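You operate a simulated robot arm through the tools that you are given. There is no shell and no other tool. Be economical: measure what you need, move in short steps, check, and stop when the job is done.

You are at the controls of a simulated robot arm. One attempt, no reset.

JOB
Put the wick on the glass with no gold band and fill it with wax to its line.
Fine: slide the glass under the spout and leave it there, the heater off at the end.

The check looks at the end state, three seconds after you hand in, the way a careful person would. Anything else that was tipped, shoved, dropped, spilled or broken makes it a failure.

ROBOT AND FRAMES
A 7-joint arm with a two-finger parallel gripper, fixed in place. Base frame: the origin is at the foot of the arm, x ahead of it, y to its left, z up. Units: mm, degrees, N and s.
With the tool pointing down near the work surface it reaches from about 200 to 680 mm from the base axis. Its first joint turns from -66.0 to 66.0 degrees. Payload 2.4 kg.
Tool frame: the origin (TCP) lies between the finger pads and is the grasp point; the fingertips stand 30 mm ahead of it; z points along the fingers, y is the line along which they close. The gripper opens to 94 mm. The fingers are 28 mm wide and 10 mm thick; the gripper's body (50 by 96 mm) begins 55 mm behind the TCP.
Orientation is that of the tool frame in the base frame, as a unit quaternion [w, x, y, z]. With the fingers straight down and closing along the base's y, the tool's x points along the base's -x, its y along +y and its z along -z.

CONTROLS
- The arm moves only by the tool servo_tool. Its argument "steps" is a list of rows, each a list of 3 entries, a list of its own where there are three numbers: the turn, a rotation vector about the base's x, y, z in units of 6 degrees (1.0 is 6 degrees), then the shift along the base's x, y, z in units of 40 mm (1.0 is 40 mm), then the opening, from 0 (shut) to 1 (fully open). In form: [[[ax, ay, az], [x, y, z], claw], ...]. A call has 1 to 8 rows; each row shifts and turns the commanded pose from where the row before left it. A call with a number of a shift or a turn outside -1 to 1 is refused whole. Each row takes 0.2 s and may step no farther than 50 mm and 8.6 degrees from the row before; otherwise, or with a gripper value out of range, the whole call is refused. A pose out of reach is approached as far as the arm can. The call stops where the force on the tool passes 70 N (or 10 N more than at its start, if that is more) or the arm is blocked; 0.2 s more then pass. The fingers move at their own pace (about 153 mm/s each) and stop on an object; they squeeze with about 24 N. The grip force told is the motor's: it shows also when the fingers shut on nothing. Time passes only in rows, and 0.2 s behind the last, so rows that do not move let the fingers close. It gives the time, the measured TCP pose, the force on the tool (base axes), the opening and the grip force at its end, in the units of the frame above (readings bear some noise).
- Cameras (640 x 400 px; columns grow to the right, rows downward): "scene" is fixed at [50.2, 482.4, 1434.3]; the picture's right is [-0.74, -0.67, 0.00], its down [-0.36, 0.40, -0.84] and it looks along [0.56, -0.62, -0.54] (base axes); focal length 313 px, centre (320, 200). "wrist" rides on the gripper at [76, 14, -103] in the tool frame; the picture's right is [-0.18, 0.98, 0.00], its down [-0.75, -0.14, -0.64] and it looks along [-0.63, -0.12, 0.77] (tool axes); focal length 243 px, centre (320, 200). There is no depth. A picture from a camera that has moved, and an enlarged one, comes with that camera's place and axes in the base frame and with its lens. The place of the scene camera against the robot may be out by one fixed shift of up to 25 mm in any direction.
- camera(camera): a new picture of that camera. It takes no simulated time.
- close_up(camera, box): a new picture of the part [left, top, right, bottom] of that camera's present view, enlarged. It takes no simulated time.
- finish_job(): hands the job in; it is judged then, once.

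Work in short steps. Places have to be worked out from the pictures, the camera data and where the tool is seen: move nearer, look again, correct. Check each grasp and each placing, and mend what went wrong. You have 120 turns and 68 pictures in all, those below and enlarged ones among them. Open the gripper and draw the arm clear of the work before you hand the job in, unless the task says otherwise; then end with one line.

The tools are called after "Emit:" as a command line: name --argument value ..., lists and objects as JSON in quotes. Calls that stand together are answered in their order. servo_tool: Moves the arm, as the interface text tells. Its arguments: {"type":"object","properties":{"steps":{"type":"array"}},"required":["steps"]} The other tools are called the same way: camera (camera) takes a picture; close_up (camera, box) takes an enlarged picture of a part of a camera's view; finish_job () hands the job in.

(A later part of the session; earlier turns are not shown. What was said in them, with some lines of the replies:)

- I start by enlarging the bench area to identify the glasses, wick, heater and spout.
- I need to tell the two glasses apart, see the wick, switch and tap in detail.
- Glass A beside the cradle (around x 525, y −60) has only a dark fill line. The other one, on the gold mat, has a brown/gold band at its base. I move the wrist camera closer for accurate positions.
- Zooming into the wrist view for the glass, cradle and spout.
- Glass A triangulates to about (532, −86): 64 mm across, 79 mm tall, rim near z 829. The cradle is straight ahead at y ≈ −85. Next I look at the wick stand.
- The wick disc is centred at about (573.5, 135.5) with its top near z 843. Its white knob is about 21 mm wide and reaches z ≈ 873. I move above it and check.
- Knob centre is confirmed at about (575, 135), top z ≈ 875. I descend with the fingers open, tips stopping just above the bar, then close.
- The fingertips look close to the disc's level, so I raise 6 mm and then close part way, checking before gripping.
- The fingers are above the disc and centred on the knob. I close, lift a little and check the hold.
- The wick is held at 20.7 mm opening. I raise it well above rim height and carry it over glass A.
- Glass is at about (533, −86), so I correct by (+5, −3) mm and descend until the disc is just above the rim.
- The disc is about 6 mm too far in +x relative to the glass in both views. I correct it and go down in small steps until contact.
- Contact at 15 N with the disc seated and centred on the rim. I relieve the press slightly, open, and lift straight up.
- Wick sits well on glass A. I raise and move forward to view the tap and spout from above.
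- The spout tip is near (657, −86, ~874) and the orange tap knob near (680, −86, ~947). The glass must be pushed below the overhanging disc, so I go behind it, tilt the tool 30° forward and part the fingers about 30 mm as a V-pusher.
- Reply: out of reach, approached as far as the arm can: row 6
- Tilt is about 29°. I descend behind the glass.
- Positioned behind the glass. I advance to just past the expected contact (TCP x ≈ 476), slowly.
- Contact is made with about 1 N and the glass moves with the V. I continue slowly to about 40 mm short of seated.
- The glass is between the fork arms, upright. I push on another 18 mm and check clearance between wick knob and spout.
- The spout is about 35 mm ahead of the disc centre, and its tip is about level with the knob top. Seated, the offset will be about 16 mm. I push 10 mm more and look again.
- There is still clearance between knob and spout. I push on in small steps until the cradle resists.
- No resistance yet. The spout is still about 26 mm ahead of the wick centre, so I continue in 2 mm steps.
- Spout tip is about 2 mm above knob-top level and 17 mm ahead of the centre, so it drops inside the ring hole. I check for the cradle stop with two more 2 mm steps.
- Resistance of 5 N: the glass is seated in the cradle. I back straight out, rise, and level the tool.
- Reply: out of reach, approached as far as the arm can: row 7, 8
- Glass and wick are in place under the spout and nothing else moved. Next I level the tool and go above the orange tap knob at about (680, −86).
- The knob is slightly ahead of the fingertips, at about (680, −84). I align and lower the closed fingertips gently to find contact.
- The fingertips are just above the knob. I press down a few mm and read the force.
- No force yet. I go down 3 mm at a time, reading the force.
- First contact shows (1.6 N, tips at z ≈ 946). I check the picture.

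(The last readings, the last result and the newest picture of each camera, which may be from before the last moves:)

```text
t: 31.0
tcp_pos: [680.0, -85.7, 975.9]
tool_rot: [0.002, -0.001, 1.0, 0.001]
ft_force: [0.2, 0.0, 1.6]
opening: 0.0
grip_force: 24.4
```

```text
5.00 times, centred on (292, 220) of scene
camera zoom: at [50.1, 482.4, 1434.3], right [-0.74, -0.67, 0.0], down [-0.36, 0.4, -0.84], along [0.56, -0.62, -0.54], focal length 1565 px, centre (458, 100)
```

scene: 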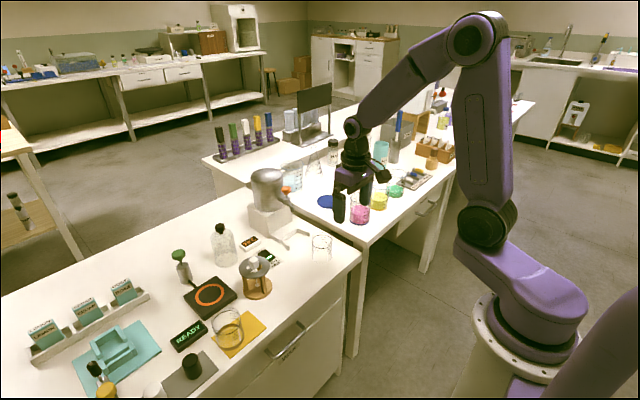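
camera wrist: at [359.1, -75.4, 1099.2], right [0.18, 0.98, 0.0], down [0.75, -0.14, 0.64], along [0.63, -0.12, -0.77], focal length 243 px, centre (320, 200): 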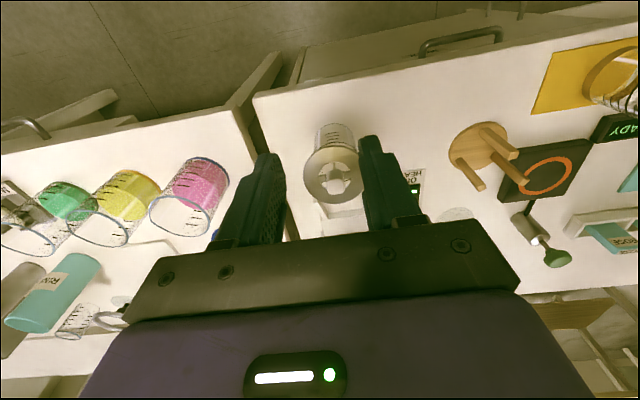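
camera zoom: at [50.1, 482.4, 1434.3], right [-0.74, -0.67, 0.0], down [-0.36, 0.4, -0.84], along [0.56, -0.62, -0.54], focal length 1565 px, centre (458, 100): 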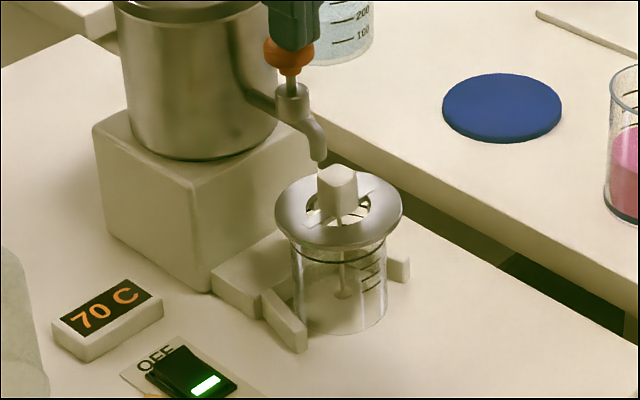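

No visible flow yet. I press a little further while watching the force.

Emit:
servo_tool --steps '[[[0, 0, 0], [0, 0, -0.06], 0]]'

Emit:
close_up --camera "scene" --box '[265, 180, 320, 260]'

```text
t: 31.4
tcp_pos: [680.6, -84.7, 975.1]
tool_rot: [0.002, 0.0, 1.0, 0.0]
ft_force: [0.4, 0.1, 3.1]
opening: 0.5
grip_force: 24.3
```

```text
5.00 times, centred on (292, 220) of scene
camera zoom: at [50.2, 482.4, 1434.3], right [-0.74, -0.67, 0.0], down [-0.36, 0.4, -0.84], along [0.56, -0.62, -0.54], focal length 1565 px, centre (458, 100)
```

zoom: 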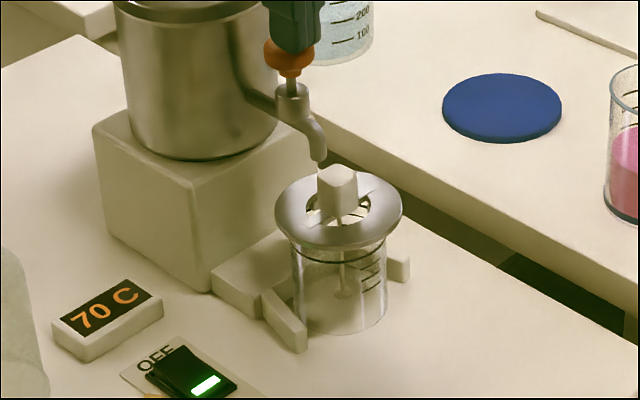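

A spring-like rise (3 N): the knob is a press plunger. I press 3 mm more and look for flow.

Emit:
servo_tool --steps '[[[0, 0, 0], [0, 0, -0.08], 0]]'

Emit:
close_up --camera "scene" --box '[265, 180, 320, 260]'

```text
t: 31.8
tcp_pos: [680.7, -84.9, 971.9]
tool_rot: [0.001, 0.0, 1.0, 0.001]
ft_force: [-0.5, -0.9, 2.6]
opening: 0.0
grip_force: 23.8
```

```text
5.00 times, centred on (292, 220) of scene
camera zoom: at [50.1, 482.4, 1434.3], right [-0.74, -0.67, 0.0], down [-0.36, 0.4, -0.84], along [0.56, -0.62, -0.54], focal length 1565 px, centre (458, 100)
```

zoom: 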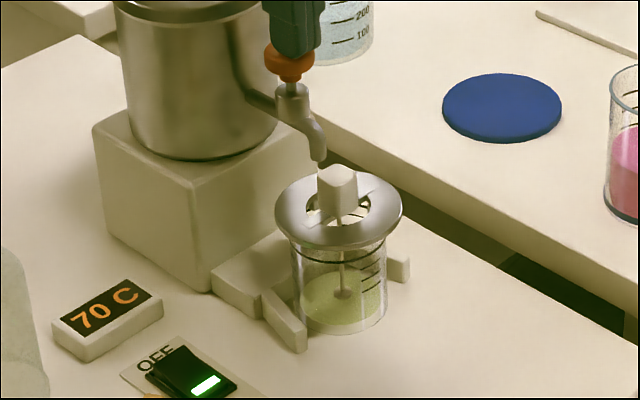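

Wax is flowing into the glass. I zoom in to judge the level against the line before letting more time pass.

Emit:
close_up --camera "scene" --box '[285, 215, 325, 255]'

```text
10.00 times, centred on (305, 235) of scene
camera zoom: at [50.1, 482.4, 1434.3], right [-0.74, -0.67, 0.0], down [-0.36, 0.4, -0.84], along [0.56, -0.62, -0.54], focal length 3130 px, centre (470, -150)
```

zoom: 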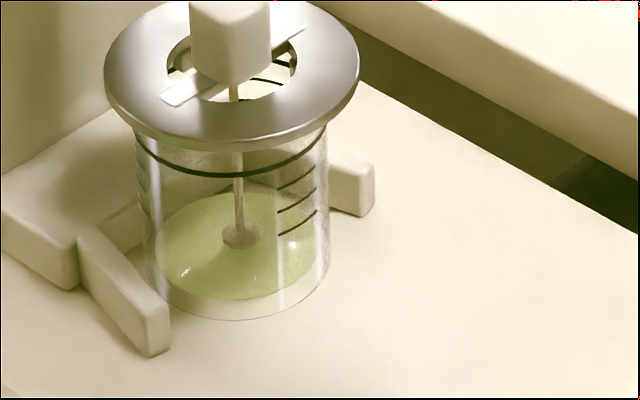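

The level is about 7 mm up and the line about 46 mm higher. I hold for one short interval to measure the rate.

Emit:
servo_tool --steps '[[[0, 0, 0], [0, 0, 0], 0]]'

Emit:
close_up --camera "scene" --box '[285, 215, 325, 255]'

```text
t: 32.2
tcp_pos: [679.2, -85.2, 972.2]
tool_rot: [0.002, 0.0, 1.0, 0.001]
ft_force: [-1.1, -0.4, 3.0]
opening: 0.0
grip_force: 23.7
```

```text
10.00 times, centred on (305, 235) of scene
camera zoom: at [50.1, 482.4, 1434.3], right [-0.74, -0.67, 0.0], down [-0.36, 0.4, -0.84], along [0.56, -0.62, -0.54], focal length 3130 px, centre (470, -150)
```

zoom: 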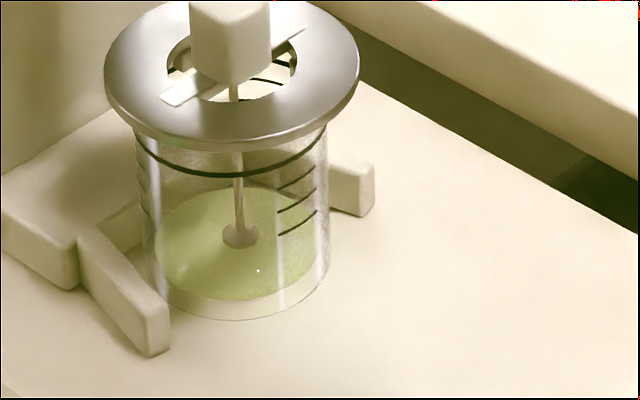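

Rate is about 2.3 mm per 0.4 s, leaving roughly 43 mm to go. I hold for about 1.8 s and re-measure.

Emit:
servo_tool --steps '[[[0, 0, 0], [0, 0, 0], 0], [[0, 0, 0], [0, 0, 0], 0], [[0, 0, 0], [0, 0, 0], 0], [[0, 0, 0], [0, 0, 0], 0], [[0, 0, 0], [0, 0, 0], 0], [[0, 0, 0], [0, 0, 0], 0], [[0, 0, 0], [0, 0, 0], 0], [[0, 0, 0], [0, 0, 0], 0]]'

Emit:
close_up --camera "scene" --box '[285, 215, 325, 255]'

```text
t: 34.0
tcp_pos: [680.0, -84.5, 972.5]
tool_rot: [0.002, 0.0, 1.0, 0.001]
ft_force: [-0.2, -0.6, 3.9]
opening: 0.0
grip_force: 24.3
```

```text
10.00 times, centred on (305, 235) of scene
camera zoom: at [50.1, 482.4, 1434.3], right [-0.74, -0.67, 0.0], down [-0.36, 0.4, -0.84], along [0.56, -0.62, -0.54], focal length 3130 px, centre (470, -150)
```

zoom: 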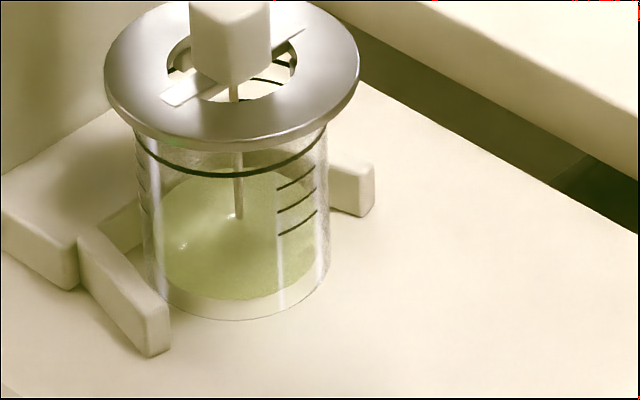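

The surface centre is now near row 217 and the line's centre near row 128, rising about 12 px/s. I hold another 3.6 s and check again.

Emit:
servo_tool --steps '[[[0, 0, 0], [0, 0, 0], 0], [[0, 0, 0], [0, 0, 0], 0], [[0, 0, 0], [0, 0, 0], 0], [[0, 0, 0], [0, 0, 0], 0], [[0, 0, 0], [0, 0, 0], 0], [[0, 0, 0], [0, 0, 0], 0], [[0, 0, 0], [0, 0, 0], 0], [[0, 0, 0], [0, 0, 0], 0]]'

Emit:
servo_tool --steps '[[[0, 0, 0], [0, 0, 0], 0], [[0, 0, 0], [0, 0, 0], 0], [[0, 0, 0], [0, 0, 0], 0], [[0, 0, 0], [0, 0, 0], 0], [[0, 0, 0], [0, 0, 0], 0], [[0, 0, 0], [0, 0, 0], 0], [[0, 0, 0], [0, 0, 0], 0], [[0, 0, 0], [0, 0, 0], 0]]'

Emit:
close_up --camera "scene" --box '[285, 215, 325, 255]'

```text
t: 35.8
tcp_pos: [680.1, -84.5, 972.2]
tool_rot: [0.002, 0.001, 1.0, 0.001]
ft_force: [-0.3, -0.1, 2.9]
opening: 0.1
grip_force: 24.0
```

```text
t: 37.6
tcp_pos: [679.8, -83.8, 970.6]
tool_rot: [0.002, 0.0, 1.0, 0.001]
ft_force: [-0.3, 0.3, 2.2]
opening: 0.2
grip_force: 24.0
```

```text
10.00 times, centred on (305, 235) of scene
camera zoom: at [50.1, 482.4, 1434.3], right [-0.74, -0.67, 0.0], down [-0.36, 0.4, -0.84], along [0.56, -0.62, -0.54], focal length 3130 px, centre (470, -150)
```

zoom: 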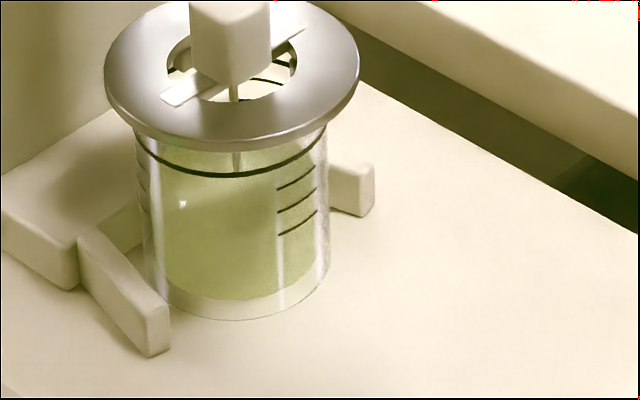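

The wick enters the surface at row 172, so about 44 px (3.5 s) remain. I hold another 1.8 s.

Emit:
servo_tool --steps '[[[0, 0, 0], [0, 0, 0], 0], [[0, 0, 0], [0, 0, 0], 0], [[0, 0, 0], [0, 0, 0], 0], [[0, 0, 0], [0, 0, 0], 0], [[0, 0, 0], [0, 0, 0], 0], [[0, 0, 0], [0, 0, 0], 0], [[0, 0, 0], [0, 0, 0], 0], [[0, 0, 0], [0, 0, 0], 0]]'

Emit:
close_up --camera "scene" --box '[290, 220, 320, 250]'

```text
t: 39.4
tcp_pos: [681.0, -84.3, 971.8]
tool_rot: [0.001, 0.0, 1.0, 0.001]
ft_force: [0.2, 0.1, 3.7]
opening: 0.3
grip_force: 23.8
```

```text
13.33 times, centred on (305, 235) of scene
camera zoom: at [50.1, 482.4, 1434.3], right [-0.74, -0.67, 0.0], down [-0.36, 0.4, -0.84], along [0.56, -0.62, -0.54], focal length 4174 px, centre (520, -267)
```

zoom: 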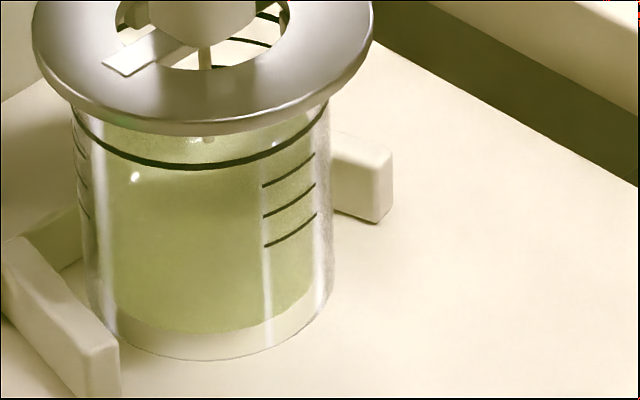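

The back of the fill line shows through the ring's hole, which makes a good gauge: wax should appear there and reach it. I hold 0.8 s more and zoom on the hole.

Emit:
servo_tool --steps '[[[0, 0, 0], [0, 0, 0], 0], [[0, 0, 0], [0, 0, 0], 0], [[0, 0, 0], [0, 0, 0], 0]]'

Emit:
close_up --camera "scene" --box '[293, 214, 319, 240]'

```text
t: 40.2
tcp_pos: [680.4, -85.2, 969.7]
tool_rot: [0.001, 0.0, 1.0, 0.001]
ft_force: [1.4, -0.1, 3.7]
opening: 0.0
grip_force: 24.3
```

```text
15.38 times, centred on (306, 227) of scene
camera zoom: at [50.1, 482.4, 1434.3], right [-0.74, -0.67, 0.0], down [-0.36, 0.4, -0.84], along [0.56, -0.62, -0.54], focal length 4816 px, centre (535, -215)
```

zoom: 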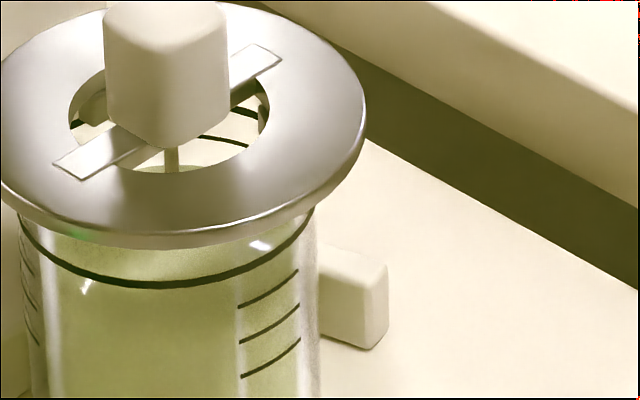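

Wax's back edge just appeared in the hole at row 165. The line's back is near row 107–115, so about 3 s remain. I hold 1.8 s.

Emit:
servo_tool --steps '[[[0, 0, 0], [0, 0, 0], 0], [[0, 0, 0], [0, 0, 0], 0], [[0, 0, 0], [0, 0, 0], 0], [[0, 0, 0], [0, 0, 0], 0], [[0, 0, 0], [0, 0, 0], 0], [[0, 0, 0], [0, 0, 0], 0], [[0, 0, 0], [0, 0, 0], 0], [[0, 0, 0], [0, 0, 0], 0]]'

Emit:
close_up --camera "scene" --box '[293, 214, 319, 240]'

```text
t: 42.0
tcp_pos: [680.7, -85.0, 971.5]
tool_rot: [0.002, 0.0, 1.0, 0.0]
ft_force: [-0.3, 1.1, 3.7]
opening: 0.0
grip_force: 24.6
```

```text
15.38 times, centred on (306, 227) of scene
camera zoom: at [50.1, 482.4, 1434.3], right [-0.74, -0.67, 0.0], down [-0.36, 0.4, -0.84], along [0.56, -0.62, -0.54], focal length 4816 px, centre (535, -215)
```

zoom: 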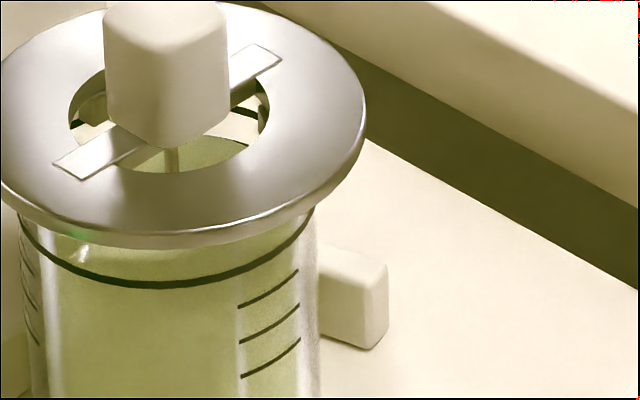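

Wax's back edge is now about 26 px (≈1.4 s) below the line. I hold 0.8 s and look again.

Emit:
servo_tool --steps '[[[0, 0, 0], [0, 0, 0], 0], [[0, 0, 0], [0, 0, 0], 0], [[0, 0, 0], [0, 0, 0], 0]]'

Emit:
close_up --camera "scene" --box '[296, 216, 316, 236]'

```text
t: 42.8
tcp_pos: [680.8, -84.7, 971.1]
tool_rot: [0.002, 0.0, 1.0, 0.001]
ft_force: [0.7, 0.3, 2.3]
opening: 0.4
grip_force: 24.2
```

```text
16.00 times, centred on (306, 226) of scene
camera zoom: at [50.1, 482.4, 1434.3], right [-0.74, -0.67, 0.0], down [-0.36, 0.4, -0.84], along [0.56, -0.62, -0.54], focal length 5008 px, centre (544, -216)
```

zoom: 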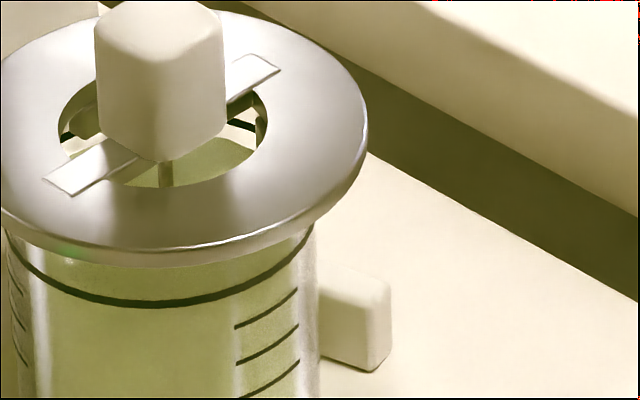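

About 10–14 px (≈3 mm) remain. I hold one more row, then release the plunger, and measure; I can top up.

Emit:
servo_tool --steps '[[[0, 0, 0], [0, 0, 0], 0], [[0, 0, 0], [0, 0, 0.25], 0], [[0, 0, 0], [0, 0, 0], 0]]'

Emit:
close_up --camera "scene" --box '[296, 216, 316, 236]'

```text
t: 43.6
tcp_pos: [679.5, -85.4, 982.2]
tool_rot: [0.002, 0.0, 1.0, 0.001]
ft_force: [0.1, 0.5, 0.0]
opening: 0.0
grip_force: 24.4
```

```text
16.00 times, centred on (306, 226) of scene
camera zoom: at [50.2, 482.4, 1434.3], right [-0.74, -0.67, 0.0], down [-0.36, 0.4, -0.84], along [0.56, -0.62, -0.54], focal length 5008 px, centre (544, -216)
```

zoom: 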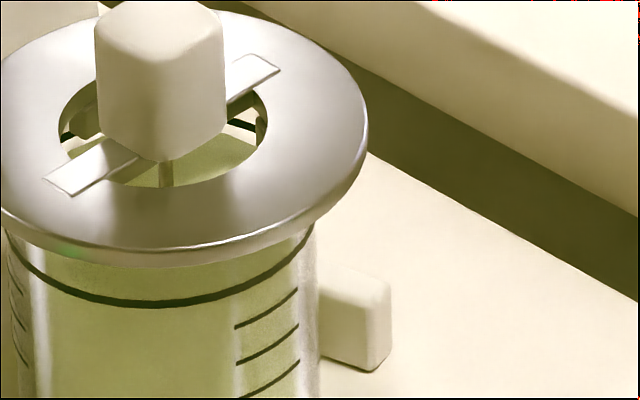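

Flow is stopped. I zoom tightly on the right of the hole to compare the edge with the line.

Emit:
close_up --camera "scene" --box '[304, 221, 310, 226]'

Emit:
close_up --camera "scene" --box '[294, 228, 318, 243]'

```text
16.00 times, centred on (307, 224) of scene
camera zoom: at [50.2, 482.4, 1434.3], right [-0.74, -0.67, 0.0], down [-0.36, 0.4, -0.84], along [0.56, -0.62, -0.54], focal length 5008 px, centre (528, -176)
```

zoom: 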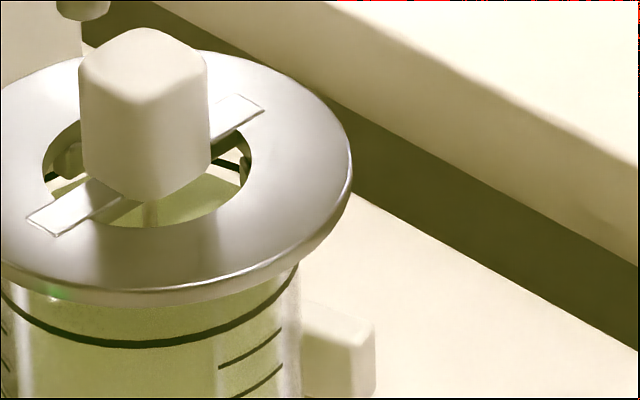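

```text
16.00 times, centred on (306, 236) of scene
camera zoom: at [50.2, 482.4, 1434.3], right [-0.74, -0.67, 0.0], down [-0.36, 0.4, -0.84], along [0.56, -0.62, -0.54], focal length 5008 px, centre (544, -368)
```

zoom: 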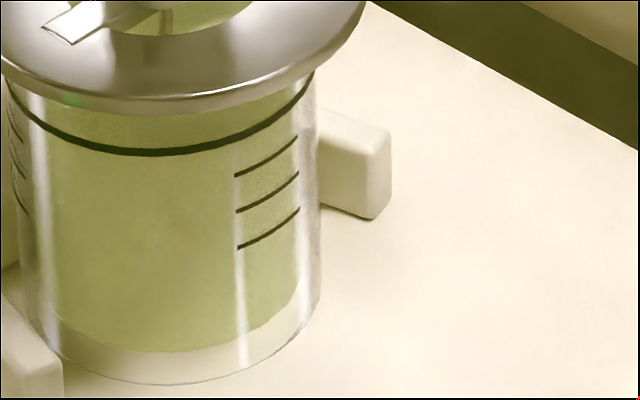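

Allowing for the thick wall, the wax sits at the line: the edge-to-line gap matches the inner/outer wall difference. Next is the heater: I rise, move over the switch (≈ (663, 30)) and look.

Emit:
servo_tool --steps '[[[0, 0, 0], [0, 0, 0.9], 0], [[0, 0, 0], [-0.2, 0.9, 0], 0], [[0, 0, 0], [-0.2, 1, 0], 0], [[0, 0, 0], [-0.2, 1, -0.3], 0], [[0, 0, 0], [0, 0, -0.9], 0], [[0, 0, 0], [0, 0, -0.9], 0], [[0, 0, 0], [0, 0, 0], 0]]'

Emit:
close_up --camera "wrist" --box '[220, 0, 420, 200]'

```text
t: 45.2
tcp_pos: [656.7, 31.5, 934.6]
tool_rot: [0.001, 0.0, 1.0, 0.001]
ft_force: [-0.9, -0.8, -0.3]
opening: 0.0
grip_force: 24.0
```

```text
2.00 times, centred on (320, 100) of wrist
camera zoom: at [579.5, 44.3, 1036.1], right [0.18, 0.98, 0.0], down [0.75, -0.14, 0.64], along [0.63, -0.12, -0.76], focal length 485 px, centre (320, 400)
```

zoom: 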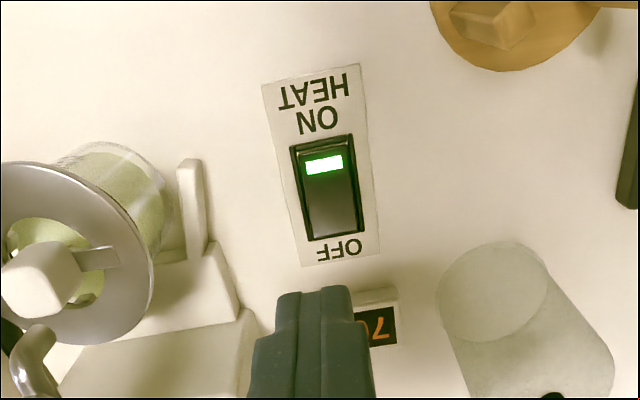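

The rocker runs from x ≈ 634 (ON) to 687 (OFF) at y ≈ 33. I go above its OFF end and press down gently.

Emit:
servo_tool --steps '[[[0, 0, 0], [0.5, 0.04, 0], 0], [[0, 0, 0], [0, 0, -0.9], 0], [[0, 0, 0], [0, 0, -0.9], 0], [[0, 0, 0], [0, 0, -0.9], 0], [[0, 0, 0], [0, 0, -0.2], 0], [[0, 0, 0], [0, 0, 0], 0]]'

Emit:
close_up --camera "scene" --box '[230, 220, 300, 290]'

```text
t: 46.6
tcp_pos: [674.9, 31.9, 816.9]
tool_rot: [0.002, -0.001, 1.0, 0.001]
ft_force: [-0.1, 0.6, -0.3]
opening: 0.3
grip_force: 23.7
```

```text
5.71 times, centred on (265, 255) of scene
camera zoom: at [50.2, 482.4, 1434.3], right [-0.74, -0.67, 0.0], down [-0.36, 0.4, -0.84], along [0.56, -0.62, -0.54], focal length 1789 px, centre (634, -114)
```

zoom: 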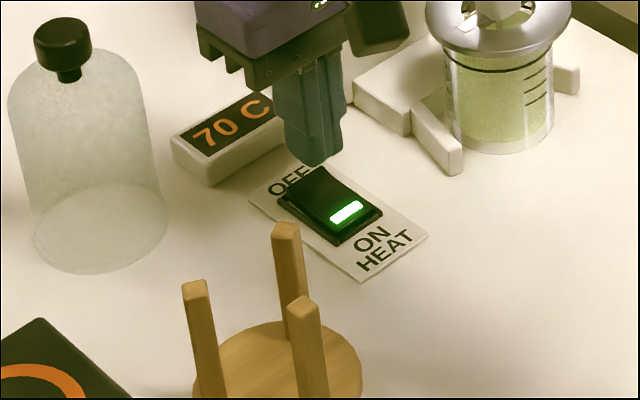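

The tips are directly over the OFF end. I press down stepwise until the rocker flips.

Emit:
servo_tool --steps '[[[0, 0, 0], [0, 0, -0.25], 0], [[0, 0, 0], [0, 0, -0.1], 0]]'

Emit:
servo_tool --steps '[[[0, 0, 0], [0, 0, -0.08], 0]]'

Emit:
servo_tool --steps '[[[0, 0, 0], [0, 0, -0.08], 0]]'

Emit:
close_up --camera "scene" --box '[230, 220, 300, 290]'

```text
t: 47.2
tcp_pos: [675.3, 33.6, 802.0]
tool_rot: [0.002, 0.0, 1.0, 0.001]
ft_force: [-0.6, 0.1, 1.0]
opening: 0.0
grip_force: 24.0
```

```text
t: 47.6
tcp_pos: [676.2, 33.2, 799.7]
tool_rot: [0.002, 0.0, 1.0, 0.002]
ft_force: [-0.6, 0.2, 0.2]
opening: 0.0
grip_force: 23.7
```

```text
t: 48.0
tcp_pos: [676.3, 33.5, 797.0]
tool_rot: [0.002, 0.0, 1.0, 0.001]
ft_force: [-0.4, 0.8, -0.8]
opening: 0.0
grip_force: 24.3
```

```text
5.71 times, centred on (265, 255) of scene
camera zoom: at [50.2, 482.4, 1434.3], right [-0.74, -0.67, 0.0], down [-0.36, 0.4, -0.84], along [0.56, -0.62, -0.54], focal length 1789 px, centre (634, -114)
```

zoom: 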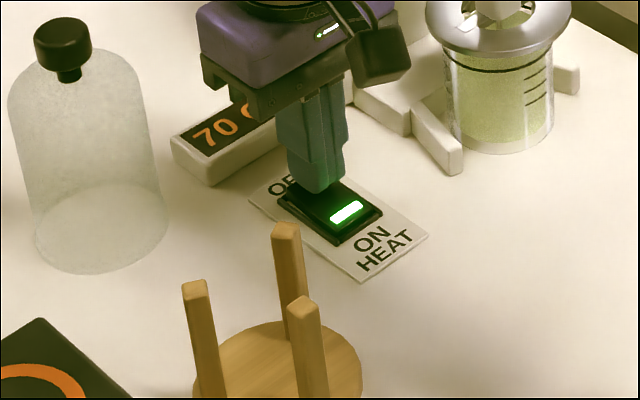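

Almost touching; the rocker is still ON. I continue down in small steps.

Emit:
servo_tool --steps '[[[0, 0, 0], [0, 0, -0.08], 0]]'

Emit:
servo_tool --steps '[[[0, 0, 0], [0, 0, -0.06], 0]]'

Emit:
servo_tool --steps '[[[0, 0, 0], [0, 0, -0.06], 0]]'

Emit:
close_up --camera "scene" --box '[230, 220, 300, 290]'

```text
t: 48.4
tcp_pos: [675.5, 33.5, 793.2]
tool_rot: [0.002, 0.0, 1.0, 0.001]
ft_force: [0.7, 0.0, 1.4]
opening: 0.0
grip_force: 23.7
```

```text
t: 48.8
tcp_pos: [675.2, 33.6, 793.4]
tool_rot: [0.002, 0.001, 1.0, 0.001]
ft_force: [-12.7, 0.2, 25.9]
opening: 0.0
grip_force: 24.1
```

```text
t: 49.2
tcp_pos: [678.7, 33.6, 794.2]
tool_rot: [0.008, 0.0, 1.0, 0.001]
ft_force: [-6.1, -0.4, 42.1]
opening: 0.1
grip_force: 24.1
```

```text
5.71 times, centred on (265, 255) of scene
camera zoom: at [49.1, 482.3, 1434.3], right [-0.74, -0.67, 0.0], down [-0.36, 0.4, -0.84], along [0.56, -0.62, -0.54], focal length 1789 px, centre (634, -114)
```

zoom: 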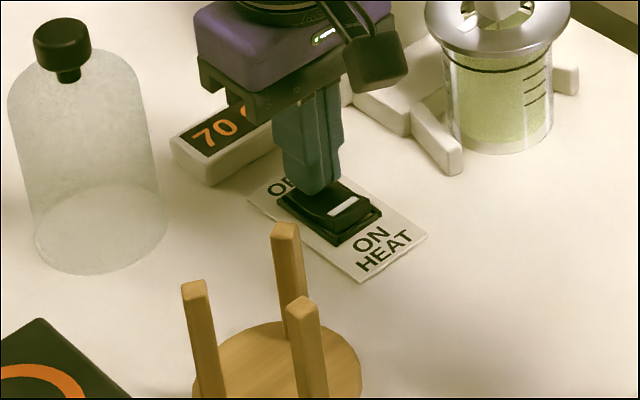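

The light went out and the rocker flipped to OFF. I lift away, retreat and check everything.

Emit:
servo_tool --steps '[[[0, 0, 0], [0, 0, 0.3], 0], [[0, 0, 0], [0, 0, 0.9], 0], [[0, 0, 0], [0, 0, 0.9], 0], [[0, 0, 0], [-0.3, 0, 0.95], 0], [[0, 0, 0], [-0.7, 0.3, 0.7], 0], [[0, 0, 0], [-1, 0.3, 0.4], 0], [[0, 0, 0], [-1, 0.3, 0], 0.5], [[0, 0, 0], [-1, 0, 0], 1]]'

Emit:
close_up --camera "scene" --box '[225, 160, 345, 290]'

Emit:
close_up --camera "scene" --box '[290, 212, 320, 242]'

```text
t: 51.0
tcp_pos: [517.2, 67.9, 952.2]
tool_rot: [0.002, -0.001, 1.0, 0.001]
ft_force: [0.9, -0.5, 1.0]
opening: 94.1
grip_force: 0.1
```

```text
3.08 times, centred on (285, 225) of scene
camera zoom: at [50.2, 482.4, 1434.3], right [-0.74, -0.67, 0.0], down [-0.36, 0.4, -0.84], along [0.56, -0.62, -0.54], focal length 963 px, centre (428, 123)
```

zoom: 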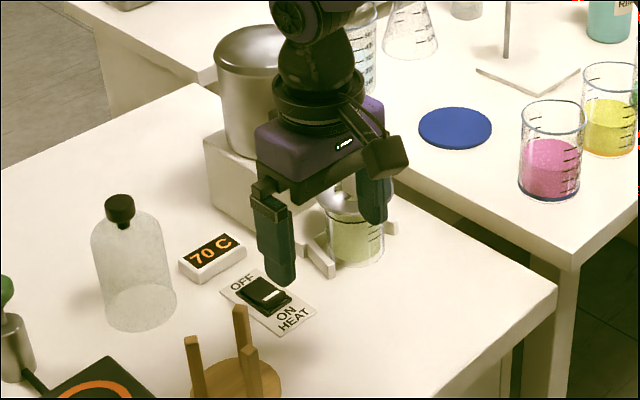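

```text
13.33 times, centred on (305, 227) of scene
camera zoom: at [50.2, 482.4, 1434.3], right [-0.74, -0.67, 0.0], down [-0.36, 0.4, -0.84], along [0.56, -0.62, -0.54], focal length 4174 px, centre (520, -160)
```

zoom: 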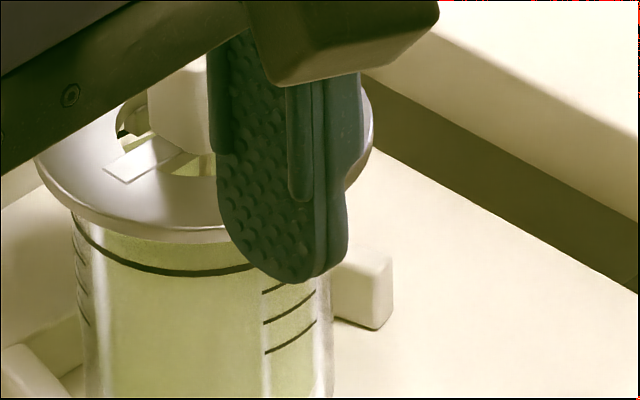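

Switch reads OFF. To verify the level, I move back and tilt so the wrist camera sees the glass from the side at a shallow angle.

Emit:
servo_tool --steps '[[[0, -1, 0], [-0.4, -0.75, -0.25], 1], [[0, -1, 0], [-0.4, -0.75, -0.25], 1], [[0, -1, 0], [-0.4, -0.75, -0.25], 1], [[0, -1, 0], [-0.4, -0.75, -0.25], 1], [[0, -1, 0], [-0.4, -0.75, -0.25], 1], [[0, 0, 0], [0, 0, -0.5], 1], [[0, 0, 0], [0, 0, 0], 1]]'

Emit:
camera --camera "wrist"

```text
t: 52.6
tcp_pos: [435.8, -80.1, 885.9]
tool_rot: [0.261, -0.001, 0.965, 0.0]
ft_force: [0.0, 0.0, -0.9]
opening: 94.1
grip_force: 0.0
```

```text
6 pictures are left
camera wrist: at [317.8, -67.5, 935.6], right [0.16, 0.98, 0.09], down [0.33, -0.14, 0.93], along [0.93, -0.12, -0.35], focal length 243 px, centre (320, 200)
```

wrist: 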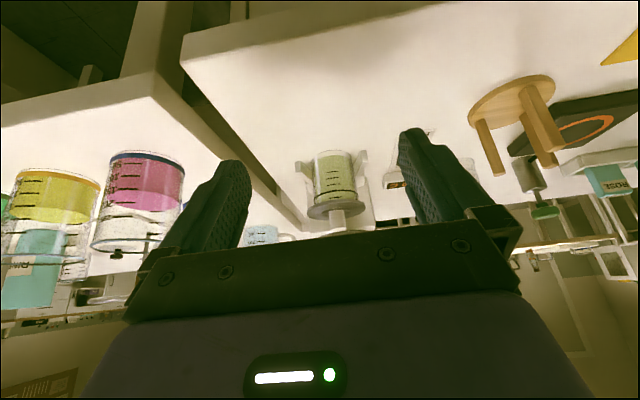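

Emit:
close_up --camera "wrist" --box '[300, 145, 370, 220]'

```text
5.33 times, centred on (335, 182) of wrist
camera zoom: at [317.8, -67.5, 935.6], right [0.16, 0.98, 0.09], down [0.33, -0.14, 0.93], along [0.93, -0.12, -0.35], focal length 1294 px, centre (240, 293)
```

zoom: 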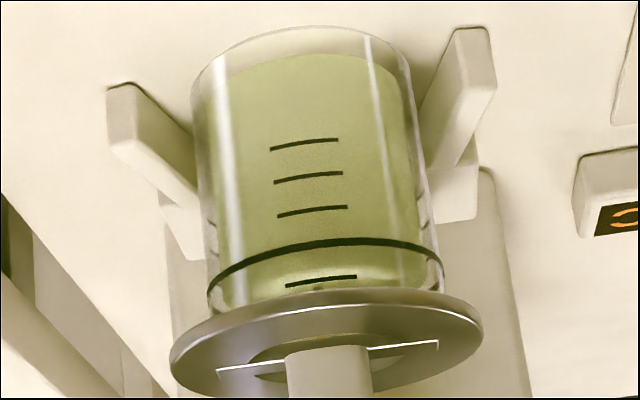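

The surface edge lies close to the line; one tighter zoom.

Emit:
close_up --camera "wrist" --box '[320, 180, 352, 204]'

```text
16.00 times, centred on (336, 192) of wrist
camera zoom: at [317.8, -67.5, 935.6], right [0.16, 0.98, 0.09], down [0.33, -0.14, 0.93], along [0.93, -0.12, -0.35], focal length 3882 px, centre (64, 328)
```

zoom: 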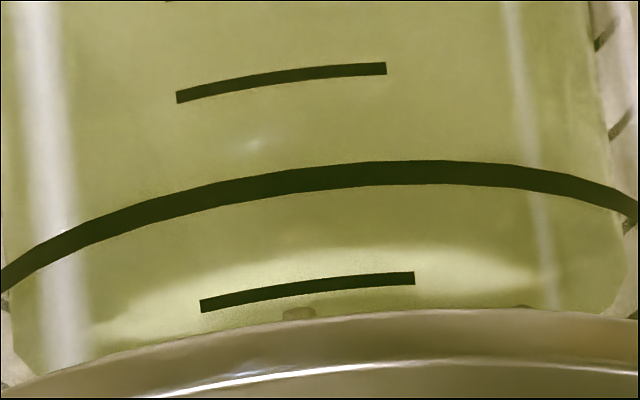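

Both views put the wax surface at the line within about 1 mm. The wick is centred, the glass is seated under the spout, the heater is off, and the arm is clear with the gripper open, so I hand in.

Emit:
finish_job

```text
The job is handed in.
```

The glass with no gold band now carries the wick, holds wax to its line (within about 1 mm by my reading), and stands under the spout with the heater off.
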